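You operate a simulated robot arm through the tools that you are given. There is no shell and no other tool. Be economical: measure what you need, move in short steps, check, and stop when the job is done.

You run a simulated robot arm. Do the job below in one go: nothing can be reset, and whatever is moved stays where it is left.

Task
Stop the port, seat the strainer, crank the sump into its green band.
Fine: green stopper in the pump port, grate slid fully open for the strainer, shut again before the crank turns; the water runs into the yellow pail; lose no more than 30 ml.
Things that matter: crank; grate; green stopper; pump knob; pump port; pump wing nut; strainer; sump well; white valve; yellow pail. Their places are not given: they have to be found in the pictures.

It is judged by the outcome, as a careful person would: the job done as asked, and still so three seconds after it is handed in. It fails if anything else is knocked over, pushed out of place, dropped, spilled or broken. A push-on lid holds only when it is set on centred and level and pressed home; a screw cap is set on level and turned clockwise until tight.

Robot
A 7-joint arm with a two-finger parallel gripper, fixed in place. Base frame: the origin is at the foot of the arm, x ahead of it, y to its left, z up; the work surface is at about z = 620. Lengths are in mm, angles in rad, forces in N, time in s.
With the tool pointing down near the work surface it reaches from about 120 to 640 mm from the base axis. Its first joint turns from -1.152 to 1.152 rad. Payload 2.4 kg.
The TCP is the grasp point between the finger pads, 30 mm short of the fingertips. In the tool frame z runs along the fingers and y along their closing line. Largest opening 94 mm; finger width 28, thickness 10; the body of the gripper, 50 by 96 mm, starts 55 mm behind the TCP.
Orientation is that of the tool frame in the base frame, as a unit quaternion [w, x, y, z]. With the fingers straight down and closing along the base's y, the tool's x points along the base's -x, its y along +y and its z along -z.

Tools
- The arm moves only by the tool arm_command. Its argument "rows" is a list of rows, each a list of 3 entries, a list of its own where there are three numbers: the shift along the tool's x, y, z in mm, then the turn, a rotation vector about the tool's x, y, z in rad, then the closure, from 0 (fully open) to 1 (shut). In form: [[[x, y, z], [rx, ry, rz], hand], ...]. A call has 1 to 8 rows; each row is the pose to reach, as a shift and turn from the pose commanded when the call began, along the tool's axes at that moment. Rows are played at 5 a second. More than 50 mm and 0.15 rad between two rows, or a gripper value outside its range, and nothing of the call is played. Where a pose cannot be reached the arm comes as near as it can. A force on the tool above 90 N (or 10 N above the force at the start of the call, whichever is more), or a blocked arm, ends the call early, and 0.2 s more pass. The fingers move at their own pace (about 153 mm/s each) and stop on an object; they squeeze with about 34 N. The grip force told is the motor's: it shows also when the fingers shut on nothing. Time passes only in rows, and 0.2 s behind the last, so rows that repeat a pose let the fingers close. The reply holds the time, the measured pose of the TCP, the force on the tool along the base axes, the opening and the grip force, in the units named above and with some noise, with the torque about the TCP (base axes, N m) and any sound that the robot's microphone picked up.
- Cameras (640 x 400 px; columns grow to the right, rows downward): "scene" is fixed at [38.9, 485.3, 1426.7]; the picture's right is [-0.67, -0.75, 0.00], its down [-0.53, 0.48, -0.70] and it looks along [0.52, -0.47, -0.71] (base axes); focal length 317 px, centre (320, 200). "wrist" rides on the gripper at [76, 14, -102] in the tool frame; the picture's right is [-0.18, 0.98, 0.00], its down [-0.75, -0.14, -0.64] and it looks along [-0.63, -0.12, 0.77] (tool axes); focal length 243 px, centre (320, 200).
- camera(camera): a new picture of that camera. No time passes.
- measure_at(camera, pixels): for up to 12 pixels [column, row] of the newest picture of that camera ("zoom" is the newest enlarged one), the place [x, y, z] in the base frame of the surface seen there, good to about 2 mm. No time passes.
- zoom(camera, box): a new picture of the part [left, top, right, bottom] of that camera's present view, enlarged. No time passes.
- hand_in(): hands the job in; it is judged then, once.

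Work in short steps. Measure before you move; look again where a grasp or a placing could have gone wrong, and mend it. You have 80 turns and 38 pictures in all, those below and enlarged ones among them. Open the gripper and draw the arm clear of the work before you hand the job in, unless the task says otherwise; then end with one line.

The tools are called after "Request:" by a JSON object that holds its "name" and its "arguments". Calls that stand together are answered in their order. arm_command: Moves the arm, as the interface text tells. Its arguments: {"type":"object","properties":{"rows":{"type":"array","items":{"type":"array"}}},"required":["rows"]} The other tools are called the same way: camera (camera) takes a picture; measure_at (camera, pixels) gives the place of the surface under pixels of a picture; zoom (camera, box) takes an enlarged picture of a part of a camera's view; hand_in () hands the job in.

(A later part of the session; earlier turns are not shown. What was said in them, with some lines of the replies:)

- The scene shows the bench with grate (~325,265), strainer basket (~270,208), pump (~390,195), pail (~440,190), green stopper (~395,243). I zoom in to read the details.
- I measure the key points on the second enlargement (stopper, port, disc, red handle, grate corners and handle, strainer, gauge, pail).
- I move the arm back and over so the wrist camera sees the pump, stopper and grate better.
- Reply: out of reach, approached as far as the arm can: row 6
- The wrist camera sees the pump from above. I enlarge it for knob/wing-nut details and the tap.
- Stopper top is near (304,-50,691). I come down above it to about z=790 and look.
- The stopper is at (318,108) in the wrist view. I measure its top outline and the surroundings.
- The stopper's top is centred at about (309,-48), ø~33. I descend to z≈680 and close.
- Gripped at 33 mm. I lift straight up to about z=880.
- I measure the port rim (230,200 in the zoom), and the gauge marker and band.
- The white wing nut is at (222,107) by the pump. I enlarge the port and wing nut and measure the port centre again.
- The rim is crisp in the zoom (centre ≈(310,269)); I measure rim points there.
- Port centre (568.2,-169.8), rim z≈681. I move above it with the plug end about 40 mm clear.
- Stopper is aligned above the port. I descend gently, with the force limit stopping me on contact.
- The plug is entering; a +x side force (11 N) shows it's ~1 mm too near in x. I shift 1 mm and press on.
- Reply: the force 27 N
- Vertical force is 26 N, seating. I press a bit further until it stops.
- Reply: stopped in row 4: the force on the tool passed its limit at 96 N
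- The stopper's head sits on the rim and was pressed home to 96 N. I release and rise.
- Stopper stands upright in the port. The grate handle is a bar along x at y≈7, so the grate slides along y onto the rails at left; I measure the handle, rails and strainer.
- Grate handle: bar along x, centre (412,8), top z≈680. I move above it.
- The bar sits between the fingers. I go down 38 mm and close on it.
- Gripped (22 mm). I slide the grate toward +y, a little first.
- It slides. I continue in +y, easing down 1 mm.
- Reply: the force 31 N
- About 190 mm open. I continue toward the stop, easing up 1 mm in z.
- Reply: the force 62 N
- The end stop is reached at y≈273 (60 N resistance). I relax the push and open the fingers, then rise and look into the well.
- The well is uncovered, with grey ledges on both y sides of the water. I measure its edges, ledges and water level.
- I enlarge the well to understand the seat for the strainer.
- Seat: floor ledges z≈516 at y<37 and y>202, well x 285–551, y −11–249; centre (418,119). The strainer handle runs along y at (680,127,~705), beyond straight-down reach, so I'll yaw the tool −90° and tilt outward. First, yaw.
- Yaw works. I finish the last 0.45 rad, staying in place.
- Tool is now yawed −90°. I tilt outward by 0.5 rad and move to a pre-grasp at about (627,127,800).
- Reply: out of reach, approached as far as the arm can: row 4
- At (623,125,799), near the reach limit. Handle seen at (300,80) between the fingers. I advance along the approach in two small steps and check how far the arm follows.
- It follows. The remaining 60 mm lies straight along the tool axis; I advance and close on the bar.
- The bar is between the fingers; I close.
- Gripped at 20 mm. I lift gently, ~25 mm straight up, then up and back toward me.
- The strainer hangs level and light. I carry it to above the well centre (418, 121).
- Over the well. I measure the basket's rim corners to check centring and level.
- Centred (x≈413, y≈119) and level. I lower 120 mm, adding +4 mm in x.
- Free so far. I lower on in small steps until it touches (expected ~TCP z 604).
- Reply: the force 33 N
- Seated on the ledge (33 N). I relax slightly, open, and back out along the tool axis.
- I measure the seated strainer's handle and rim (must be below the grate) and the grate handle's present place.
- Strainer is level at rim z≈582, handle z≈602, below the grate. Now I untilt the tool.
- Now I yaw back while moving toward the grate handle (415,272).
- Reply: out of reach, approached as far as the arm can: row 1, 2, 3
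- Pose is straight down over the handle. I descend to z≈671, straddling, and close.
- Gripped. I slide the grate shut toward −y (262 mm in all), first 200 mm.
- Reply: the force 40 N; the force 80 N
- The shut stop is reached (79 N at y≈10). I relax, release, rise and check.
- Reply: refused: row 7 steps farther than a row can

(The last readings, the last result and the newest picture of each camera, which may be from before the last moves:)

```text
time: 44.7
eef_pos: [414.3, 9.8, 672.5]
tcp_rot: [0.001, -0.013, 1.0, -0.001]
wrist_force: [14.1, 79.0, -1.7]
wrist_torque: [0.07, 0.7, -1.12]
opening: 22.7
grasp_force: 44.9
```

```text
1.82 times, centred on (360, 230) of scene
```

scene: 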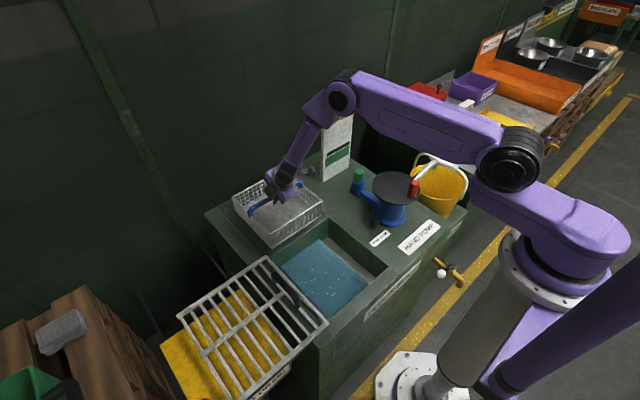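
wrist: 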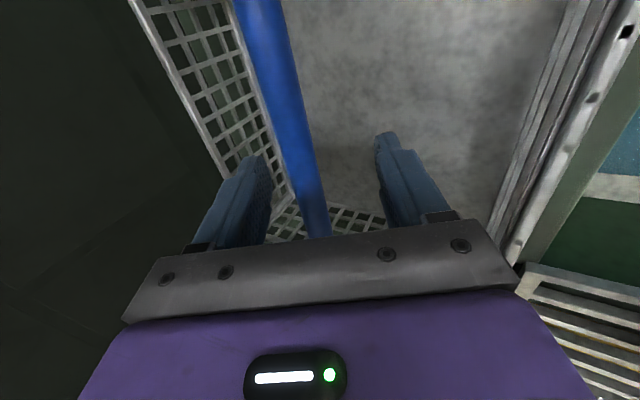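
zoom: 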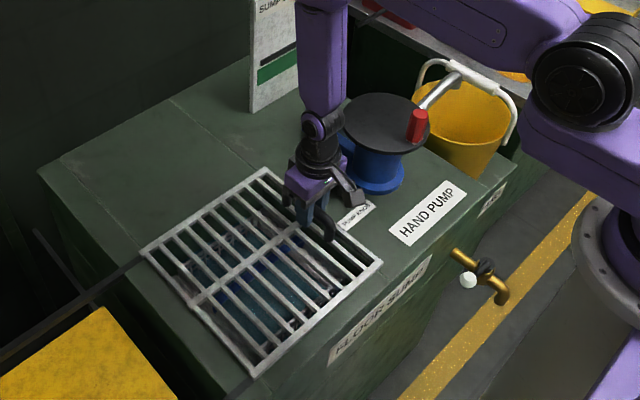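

The grate is shut over the strainer; the last call was refused for step size. I repeat the release with shorter steps.

Request:
{"name": "arm_command", "arguments": {"rows": [[[0, 7, 0], [0, 0, 0], 1], [[0, 7, 0], [0, 0, 0], 0.4], [[0, 7, 0], [0, 0, 0], 0.4], [[0, 7, -40], [0, 0, 0], 0.4], [[0, 7, -80], [0, 0, 0], 0.2], [[0, 7, -120], [0, 0, 0], 0], [[15, -5, -155], [0, 0, 0], 0], [[30, -20, -190], [0, 0, 0], 0]]}}

Request:
{"name": "zoom", "arguments": {"camera": "scene", "box": [320, 120, 460, 240]}}

```text
time: 46.5
eef_pos: [383.1, -20.3, 862.4]
tcp_rot: [0.001, 0.002, 1.0, 0.0]
wrist_force: [0.7, 0.2, -0.1]
wrist_torque: [-0.02, -0.03, -0.02]
opening: 94.0
grasp_force: 0.0
```

```text
3.33 times, centred on (390, 180) of scene
```

zoom: 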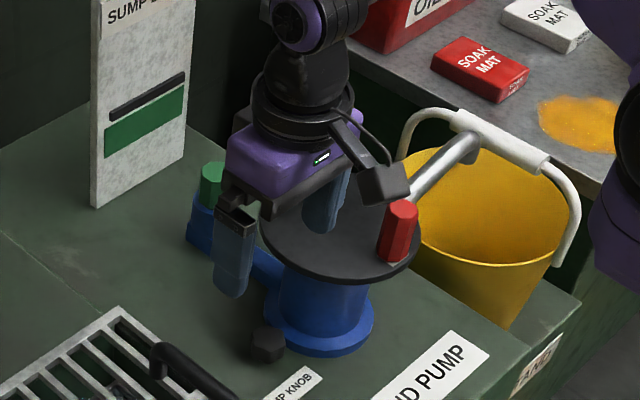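

I measure rim points of the crank disc, the red knob and the grate handle from this zoom.

Request:
{"name": "measure_at", "arguments": {"camera": "zoom", "pixels": [[265, 232], [285, 265], [315, 279], [350, 281], [385, 270], [412, 250], [402, 206], [392, 240], [405, 240], [395, 260], [160, 352], [345, 235]]}}

Request:
{"name": "camera", "arguments": {"camera": "wrist"}}

```text
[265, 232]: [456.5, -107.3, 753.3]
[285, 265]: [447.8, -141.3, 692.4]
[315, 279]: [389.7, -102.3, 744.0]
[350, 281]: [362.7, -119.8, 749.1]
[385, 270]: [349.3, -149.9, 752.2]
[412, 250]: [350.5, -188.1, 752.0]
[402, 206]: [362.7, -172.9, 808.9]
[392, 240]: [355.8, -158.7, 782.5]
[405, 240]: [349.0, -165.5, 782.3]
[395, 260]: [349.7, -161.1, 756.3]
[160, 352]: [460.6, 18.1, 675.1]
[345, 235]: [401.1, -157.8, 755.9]
```

```text
6 pictures are left
```

wrist: 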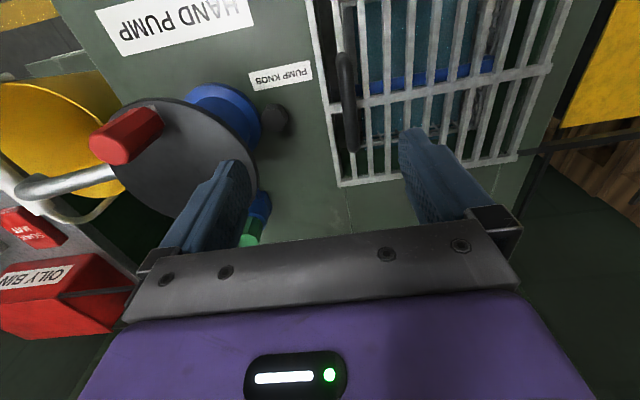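

I measure more rim points and the red knob in this wrist picture to fix the crank axis.

Request:
{"name": "measure_at", "arguments": {"camera": "wrist", "pixels": [[254, 150], [240, 122], [215, 106], [180, 99], [128, 185], [150, 205], [170, 213], [110, 148], [100, 138], [125, 150], [112, 162], [185, 145]]}}

```text
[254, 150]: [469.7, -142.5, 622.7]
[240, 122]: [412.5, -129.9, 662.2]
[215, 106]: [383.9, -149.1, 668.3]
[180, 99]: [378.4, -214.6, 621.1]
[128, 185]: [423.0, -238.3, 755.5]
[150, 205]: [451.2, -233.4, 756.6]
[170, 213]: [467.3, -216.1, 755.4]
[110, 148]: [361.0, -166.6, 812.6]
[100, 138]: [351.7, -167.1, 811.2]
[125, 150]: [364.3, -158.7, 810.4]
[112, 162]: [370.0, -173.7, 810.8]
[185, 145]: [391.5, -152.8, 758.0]
```

Crank axis ≈(419,-168), disc radius 70; red knob centred ≈(361,-168), top z≈811. I go above it and lower the open fingers round it.

Request:
{"name": "arm_command", "arguments": {"rows": [[[6, -40, 0], [0, 0, 0], 0.2], [[12, -80, 0], [0, 0, 0], 0.4], [[18, -120, 0], [0, 0, 0], 0.4], [[22, -148, 0], [0, 0, 0], 0.4], [[22, -148, 30], [0, 0, 0], 0.4], [[22, -148, 55], [0, 0, 0], 0.4], [[22, -148, 68], [0, 0, 0], 0.4], [[22, -148, 68], [0, 0, 0], 0.4]]}}

Request:
{"name": "camera", "arguments": {"camera": "wrist"}}

```text
time: 48.3
eef_pos: [361.6, -167.8, 794.0]
tcp_rot: [0.0, 0.002, 1.0, 0.0]
wrist_force: [0.2, 0.0, -0.3]
wrist_torque: [0.01, 0.01, -0.02]
opening: 56.4
grasp_force: 0.2
```

```text
5 pictures are left
```

wrist: 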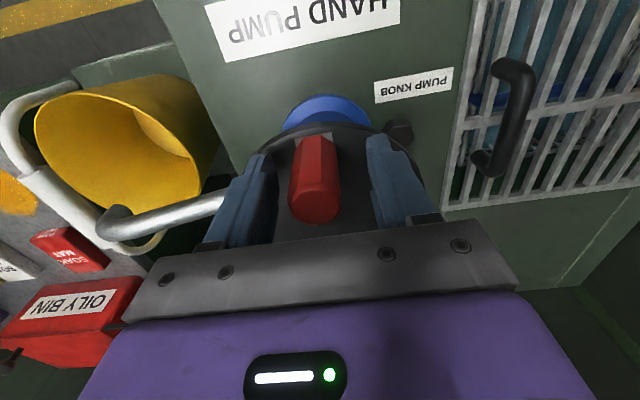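

The knob is between the fingers. I measure its top outline.

Request:
{"name": "measure_at", "arguments": {"camera": "wrist", "pixels": [[316, 205], [316, 221], [316, 186], [295, 200], [338, 200], [312, 150], [280, 140], [390, 155], [345, 225]]}}

```text
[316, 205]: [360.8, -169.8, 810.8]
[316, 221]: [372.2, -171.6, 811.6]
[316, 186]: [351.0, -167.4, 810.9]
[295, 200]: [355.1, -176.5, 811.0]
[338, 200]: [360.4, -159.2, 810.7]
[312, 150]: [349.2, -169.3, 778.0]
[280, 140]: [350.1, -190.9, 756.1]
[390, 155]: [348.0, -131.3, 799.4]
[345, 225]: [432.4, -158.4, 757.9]
```

Centred on the knob. I close and try a 30° clockwise arc (toward +y first), radius 57.5, holding the tool's heading.

Request:
{"name": "arm_command", "arguments": {"rows": [[[0, 0, 0], [0, 0, 0], 0.8], [[0, 0, 0], [0, 0, 0], 1], [[0, 0, 0], [0, 0, 0], 1], [[-0.5, 7.5, 0], [0, 0, 0], 1], [[-2, 15, 0], [0, 0, 0], 1], [[-4.4, 22, 0], [0, 0, 0], 1], [[-7.7, 28.75, 0], [0, 0, 0], 1]]}}

```text
time: 50.0
eef_pos: [365.8, -151.0, 794.8]
tcp_rot: [0.0, 0.02, 1.0, 0.001]
wrist_force: [-2.3, -12.5, -3.6]
wrist_torque: [-0.05, 0.5, -0.01]
opening: 25.8
grasp_force: 44.9
stopped in row 7: the force on the tool passed its limit at 93 N (the readings are from after the stop); the commanded pose is now the measured one
```

The crank moved ~17 mm, then force rose to 93 N. I probe gently onward clockwise with 2 mm steps to see whether it's a hard stop.

Request:
{"name": "arm_command", "arguments": {"rows": [[[-0.6, 2, 0], [0, 0, 0], 1], [[-1.3, 4, 0], [0, 0, 0], 1], [[-1.3, 4, 0], [0, 0, 0], 1], [[-1.3, 4, 0], [0, 0, 0], 1]]}}

```text
time: 51.0
eef_pos: [365.2, -150.2, 794.5]
tcp_rot: [0.002, 0.025, 1.0, -0.001]
wrist_force: [-18.8, -51.3, 40.8]
wrist_torque: [0.12, 0.19, -0.02]
opening: 26.0
grasp_force: 44.3
```

It's a hard stop clockwise. I go back counter-clockwise to see whether it turns that way.

Request:
{"name": "arm_command", "arguments": {"rows": [[[3.5, -6, 0], [0, 0, 0], 1], [[4.9, -13, 0], [0, 0, 0], 1], [[5.5, -21, 0], [0, 0, 0], 1], [[4.6, -31, 0], [0, 0, 0], 1], [[4.6, -31, 0], [0, 0, 0], 1]]}}

```text
time: 52.1
eef_pos: [362.1, -175.5, 795.0]
tcp_rot: [-0.001, 0.016, 1.0, -0.001]
wrist_force: [16.6, 4.0, 5.6]
wrist_torque: [0.41, -0.48, 0.0]
opening: 26.0
grasp_force: 44.7
```

Counter-clockwise it turns freely. I continue slowly to ψ≈40°.

Request:
{"name": "arm_command", "arguments": {"rows": [[[-2.4, -4.6, 0], [0, 0, 0], 1], [[-3.9, -9.3, 0], [0, 0, 0], 1], [[-5.8, -13.9, 0], [0, 0, 0], 1], [[-8.1, -18.3, 0], [0, 0, 0], 1], [[-10.7, -22.4, 0], [0, 0, 0], 1], [[-13.7, -26.3, 0], [0, 0, 0], 1], [[-13.7, -26.3, 0], [0, 0, 0], 1]]}}

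```text
time: 53.8
eef_pos: [372.3, -203.0, 795.2]
tcp_rot: [-0.003, 0.019, 1.0, 0.002]
wrist_force: [-13.3, -7.3, -1.7]
wrist_torque: [-0.82, -0.19, 0.01]
opening: 26.1
grasp_force: 45.2
```

Resistance is low, forces are mostly radial misfit. I continue counter-clockwise to 155° with radius 58.5 about (419,-168).

Request:
{"name": "arm_command", "arguments": {"rows": [[[-5.2, -8.5, 0], [0, 0, 0], 1], [[-18.1, -16.7, 0], [0, 0, 0], 1], [[-32.6, -21.3, 0], [0, 0, 0], 1], [[-47.9, -22, 0], [0, 0, 0], 1], [[-62.8, -18.7, 0], [0, 0, 0], 1], [[-76.4, -11.6, 0], [0, 0, 0], 1], [[-87.6, -1.3, 0], [0, 0, 0], 1], [[-95.8, 11.6, 0], [0, 0, 0], 1]]}}

```text
time: 55.5
eef_pos: [473.7, -191.4, 796.0]
tcp_rot: [-0.001, 0.016, 1.0, 0.0]
wrist_force: [7.9, -3.4, -36.1]
wrist_torque: [-0.04, -0.86, 0.02]
opening: 25.9
grasp_force: 44.7
```

Smooth. I continue to 275°, easing 1.5 mm down.

Request:
{"name": "arm_command", "arguments": {"rows": [[[-4.6, 14.5, 1], [0, 0, 0], 1], [[-5.3, 29.8, 1.5], [0, 0, 0], 1], [[-2, 44.7, 1.5], [0, 0, 0], 1], [[5.1, 58.3, 1.5], [0, 0, 0], 1], [[15.4, 69.5, 1.5], [0, 0, 0], 1], [[28.3, 77.7, 1.5], [0, 0, 0], 1], [[42.8, 82.3, 1.5], [0, 0, 0], 1], [[58.1, 83, 1.5], [0, 0, 0], 1]]}}

Request:
{"name": "zoom", "arguments": {"camera": "scene", "box": [310, 90, 470, 240]}}

```text
time: 57.4
eef_pos: [415.1, -111.5, 793.8]
tcp_rot: [0.002, 0.021, 1.0, -0.001]
wrist_force: [5.5, -37.4, 20.8]
wrist_torque: [0.2, 0.95, -0.02]
opening: 25.7
grasp_force: 45.2
```

```text
2.67 times, centred on (390, 165) of scene
```

zoom: 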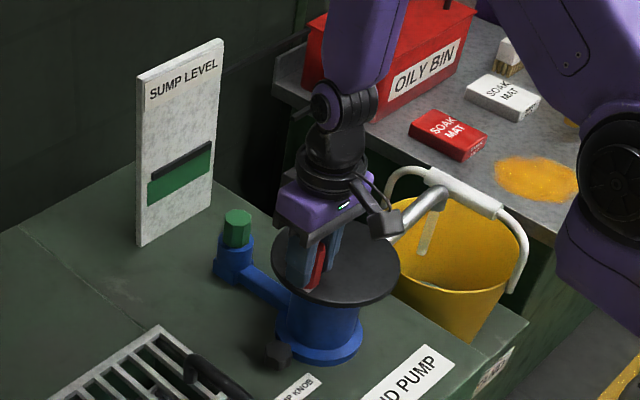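

Water runs from the spout (432,235) into the pail, and the marker has dropped to the band's top edge. I measure marker and band heights.

Request:
{"name": "measure_at", "arguments": {"camera": "zoom", "pixels": [[180, 152], [180, 157], [180, 163], [180, 168], [180, 172], [180, 185], [180, 190], [180, 195], [180, 200], [149, 181], [149, 206], [210, 178]]}}

```text
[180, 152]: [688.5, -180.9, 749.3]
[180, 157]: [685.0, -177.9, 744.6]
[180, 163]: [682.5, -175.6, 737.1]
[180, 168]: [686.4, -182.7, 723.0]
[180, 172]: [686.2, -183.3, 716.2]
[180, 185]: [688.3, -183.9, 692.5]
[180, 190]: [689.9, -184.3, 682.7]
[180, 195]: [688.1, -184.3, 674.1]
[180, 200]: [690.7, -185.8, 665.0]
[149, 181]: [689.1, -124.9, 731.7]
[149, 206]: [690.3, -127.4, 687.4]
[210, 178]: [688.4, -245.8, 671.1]
```

Marker centre ≈ z 740; band ≈ 685–731. It sank only a few mm, so one more full turn is safe. I refine the axis to (419.5,-171), r 58, and turn with 24° steps.

Request:
{"name": "arm_command", "arguments": {"rows": [[[22.5, -10.6, 0], [0, 0, 0], 1], [[40.7, -26.4, 0], [0, 0, 0], 1], [[50.9, -48.3, 0], [0, 0, 0], 1], [[51.3, -72.4, 0], [0, 0, 0], 1], [[41.9, -94.6, 0], [0, 0, 0], 1], [[24.3, -111, 0], [0, 0, 0], 1], [[1.5, -118.9, 0], [0, 0, 0], 1], [[-22.6, -116.8, 0], [0, 0, 0], 1]]}}

Request:
{"name": "arm_command", "arguments": {"rows": [[[-21.1, 11.7, 0], [0, 0, 0], 1], [[-35.6, 31, 0], [0, 0, 0], 1], [[-41, 54.5, 0], [0, 0, 0], 1], [[-36.4, 78.2, 0], [0, 0, 0], 1], [[-22.6, 97.9, 0], [0, 0, 0], 1], [[-1.9, 110.3, 0], [0, 0, 0], 1], [[22.1, 113.3, 0], [0, 0, 0], 1]]}}

Request:
{"name": "zoom", "arguments": {"camera": "scene", "box": [310, 90, 470, 240]}}

```text
time: 59.1
eef_pos: [433.0, -226.4, 795.0]
tcp_rot: [0.0, 0.021, 1.0, -0.001]
wrist_force: [1.9, -16.4, -20.2]
wrist_torque: [0.36, 1.29, -0.04]
opening: 26.1
grasp_force: 45.2
```

```text
time: 60.8
eef_pos: [414.7, -111.9, 794.2]
tcp_rot: [-0.001, 0.016, 1.0, 0.0]
wrist_force: [0.4, 15.9, 43.7]
wrist_torque: [0.29, -0.06, 0.05]
opening: 25.4
grasp_force: 45.3
```

```text
2.67 times, centred on (390, 165) of scene
```

zoom: 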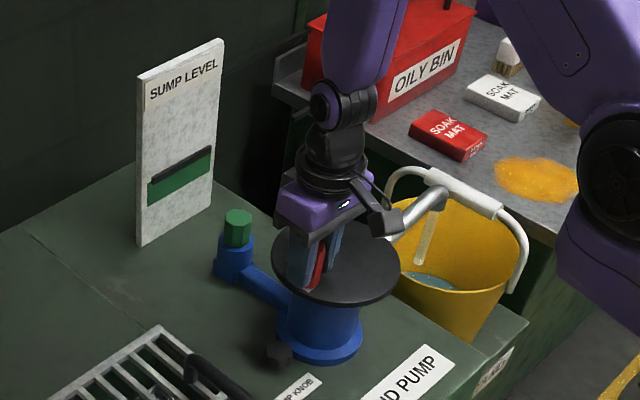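

The pail shows water and the marker dropped again, now into the band's top. I measure it to get the rate per turn.

Request:
{"name": "measure_at", "arguments": {"camera": "zoom", "pixels": [[180, 155], [180, 158], [180, 161], [180, 164], [180, 167], [180, 170], [180, 173], [180, 176], [149, 184], [149, 188], [210, 147], [210, 150]]}}

```text
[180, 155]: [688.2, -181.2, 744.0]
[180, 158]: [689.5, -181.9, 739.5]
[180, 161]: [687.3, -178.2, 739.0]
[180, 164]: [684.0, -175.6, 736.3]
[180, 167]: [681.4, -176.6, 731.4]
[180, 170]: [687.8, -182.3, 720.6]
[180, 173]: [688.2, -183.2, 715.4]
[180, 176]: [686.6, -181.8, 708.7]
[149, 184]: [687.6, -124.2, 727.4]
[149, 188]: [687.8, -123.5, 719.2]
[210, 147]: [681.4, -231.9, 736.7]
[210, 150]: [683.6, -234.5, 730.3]
```

It drops ≈6 mm per turn; marker ≈734, band ≈684–732, so about four more turns put it mid-band. I go on with 30° steps.

Request:
{"name": "arm_command", "arguments": {"rows": [[[28.2, -10.3, 0], [0, 0, 0], 1], [[47.5, -33.3, 0], [0, 0, 0], 1], [[52.7, -62.9, 0], [0, 0, 0], 1], [[42.4, -91.1, 0], [0, 0, 0], 1], [[19.4, -110.4, 0], [0, 0, 0], 1], [[-10.2, -115.6, 0], [0, 0, 0], 1], [[-38.4, -105.3, 0], [0, 0, 0], 1], [[-57.7, -82.3, 0], [0, 0, 0], 1]]}}

```text
time: 62.5
eef_pos: [470.3, -196.9, 795.3]
tcp_rot: [0.003, 0.02, 1.0, -0.002]
wrist_force: [-5.0, 1.7, 42.6]
wrist_torque: [1.64, -0.03, 0.0]
opening: 26.0
grasp_force: 44.7
```

Smooth at this speed. I continue with the next 240°.

Request:
{"name": "arm_command", "arguments": {"rows": [[[-5.2, 29.6, 0], [0, 0, 0], 1], [[5.1, 57.8, 0], [0, 0, 0], 1], [[28.1, 77.1, 0], [0, 0, 0], 1], [[57.7, 82.3, 0], [0, 0, 0], 1], [[85.9, 72, 0], [0, 0, 0], 1], [[105.2, 49, 0], [0, 0, 0], 1], [[110.4, 19.4, 0], [0, 0, 0], 1], [[100.1, -8.8, 0], [0, 0, 0], 1]]}}

```text
time: 64.3
eef_pos: [369.6, -202.0, 794.0]
tcp_rot: [-0.003, 0.016, 1.0, 0.001]
wrist_force: [11.2, 9.8, -42.7]
wrist_torque: [-1.94, 0.19, 0.01]
opening: 26.1
grasp_force: 45.0
```

And the third part, completing two turns since the last picture, then a check.

Request:
{"name": "arm_command", "arguments": {"rows": [[[-23, -19.3, 0], [0, 0, 0], 1], [[-52.6, -24.5, 0], [0, 0, 0], 1], [[-80.8, -14.2, 0], [0, 0, 0], 1], [[-100.1, 8.8, 0], [0, 0, 0], 1], [[-105.3, 38.4, 0], [0, 0, 0], 1], [[-95, 66.6, 0], [0, 0, 0], 1], [[-72, 85.9, 0], [0, 0, 0], 1], [[-42.4, 91.1, 0], [0, 0, 0], 1]]}}

Request:
{"name": "zoom", "arguments": {"camera": "scene", "box": [310, 90, 470, 240]}}

```text
time: 66.2
eef_pos: [416.3, -112.6, 795.4]
tcp_rot: [-0.001, 0.019, 1.0, 0.0]
wrist_force: [1.5, -3.0, -2.1]
wrist_torque: [0.15, -1.02, 0.01]
opening: 25.6
grasp_force: 45.3
```

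```text
2.67 times, centred on (390, 165) of scene
```

zoom: 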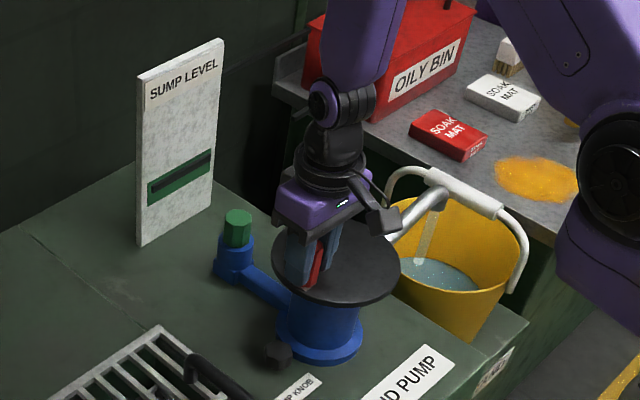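

The marker now sits within the band with green above and below. I stop cranking, release, and rise clear.

Request:
{"name": "arm_command", "arguments": {"rows": [[[0, 0, 0], [0, 0, 0], 0.5], [[0, 0, 0], [0, 0, 0], 0.4], [[0, 0, -30], [0, 0, 0], 0.4], [[0, 0, -70], [0, 0, 0], 0.4], [[0, 0, -115], [0, 0, 0], 0.2], [[10, 30, -145], [0, 0, 0], 0], [[30, 60, -170], [0, 0, 0], 0], [[50, 90, -195], [0, 0, 0], 0]]}}

Request:
{"name": "arm_command", "arguments": {"rows": [[[0, 0, 0], [0, 0, 0], 0], [[0, 0, 0], [0, 0, 0], 0], [[0, 0, 0], [0, 0, 0], 0], [[0, 0, 0], [0, 0, 0], 0], [[0, 0, 0], [0, 0, 0], 0], [[0, 0, 0], [0, 0, 0], 0], [[0, 0, 0], [0, 0, 0], 0], [[0, 0, 0], [0, 0, 0], 0]]}}

Request:
{"name": "zoom", "arguments": {"camera": "scene", "box": [290, 90, 480, 270]}}

```text
time: 68.0
eef_pos: [369.3, -21.8, 990.4]
tcp_rot: [-0.001, 0.018, 1.0, 0.0]
wrist_force: [-0.3, 0.1, 1.0]
wrist_torque: [-0.03, 0.0, -0.04]
opening: 93.8
grasp_force: 0.1
```

```text
time: 69.8
eef_pos: [369.8, -22.8, 990.6]
tcp_rot: [0.0, 0.018, 1.0, 0.0]
wrist_force: [0.1, -0.4, -0.4]
wrist_torque: [0.01, 0.02, -0.02]
opening: 93.8
grasp_force: 0.0
```

```text
2.22 times, centred on (385, 180) of scene
```

zoom: 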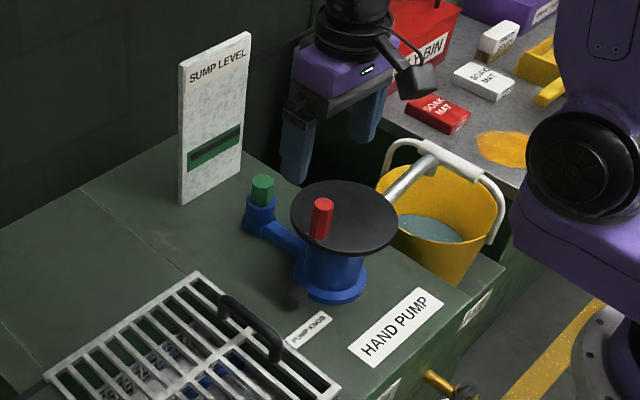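

The flow has stopped, the marker is mid-band, the stopper is in, the grate is shut, and there is no puddle on the bench. The arm is clear, so I hand in.

Request:
{"name": "hand_in", "arguments": {}}

```text
The job is handed in.
```

The job is done and handed in: the green stopper is pressed home in the pump port, the strainer is seated under the shut grate, the sump marker is mid-green, and the water went into the yellow pail with no spill seen on the bench.
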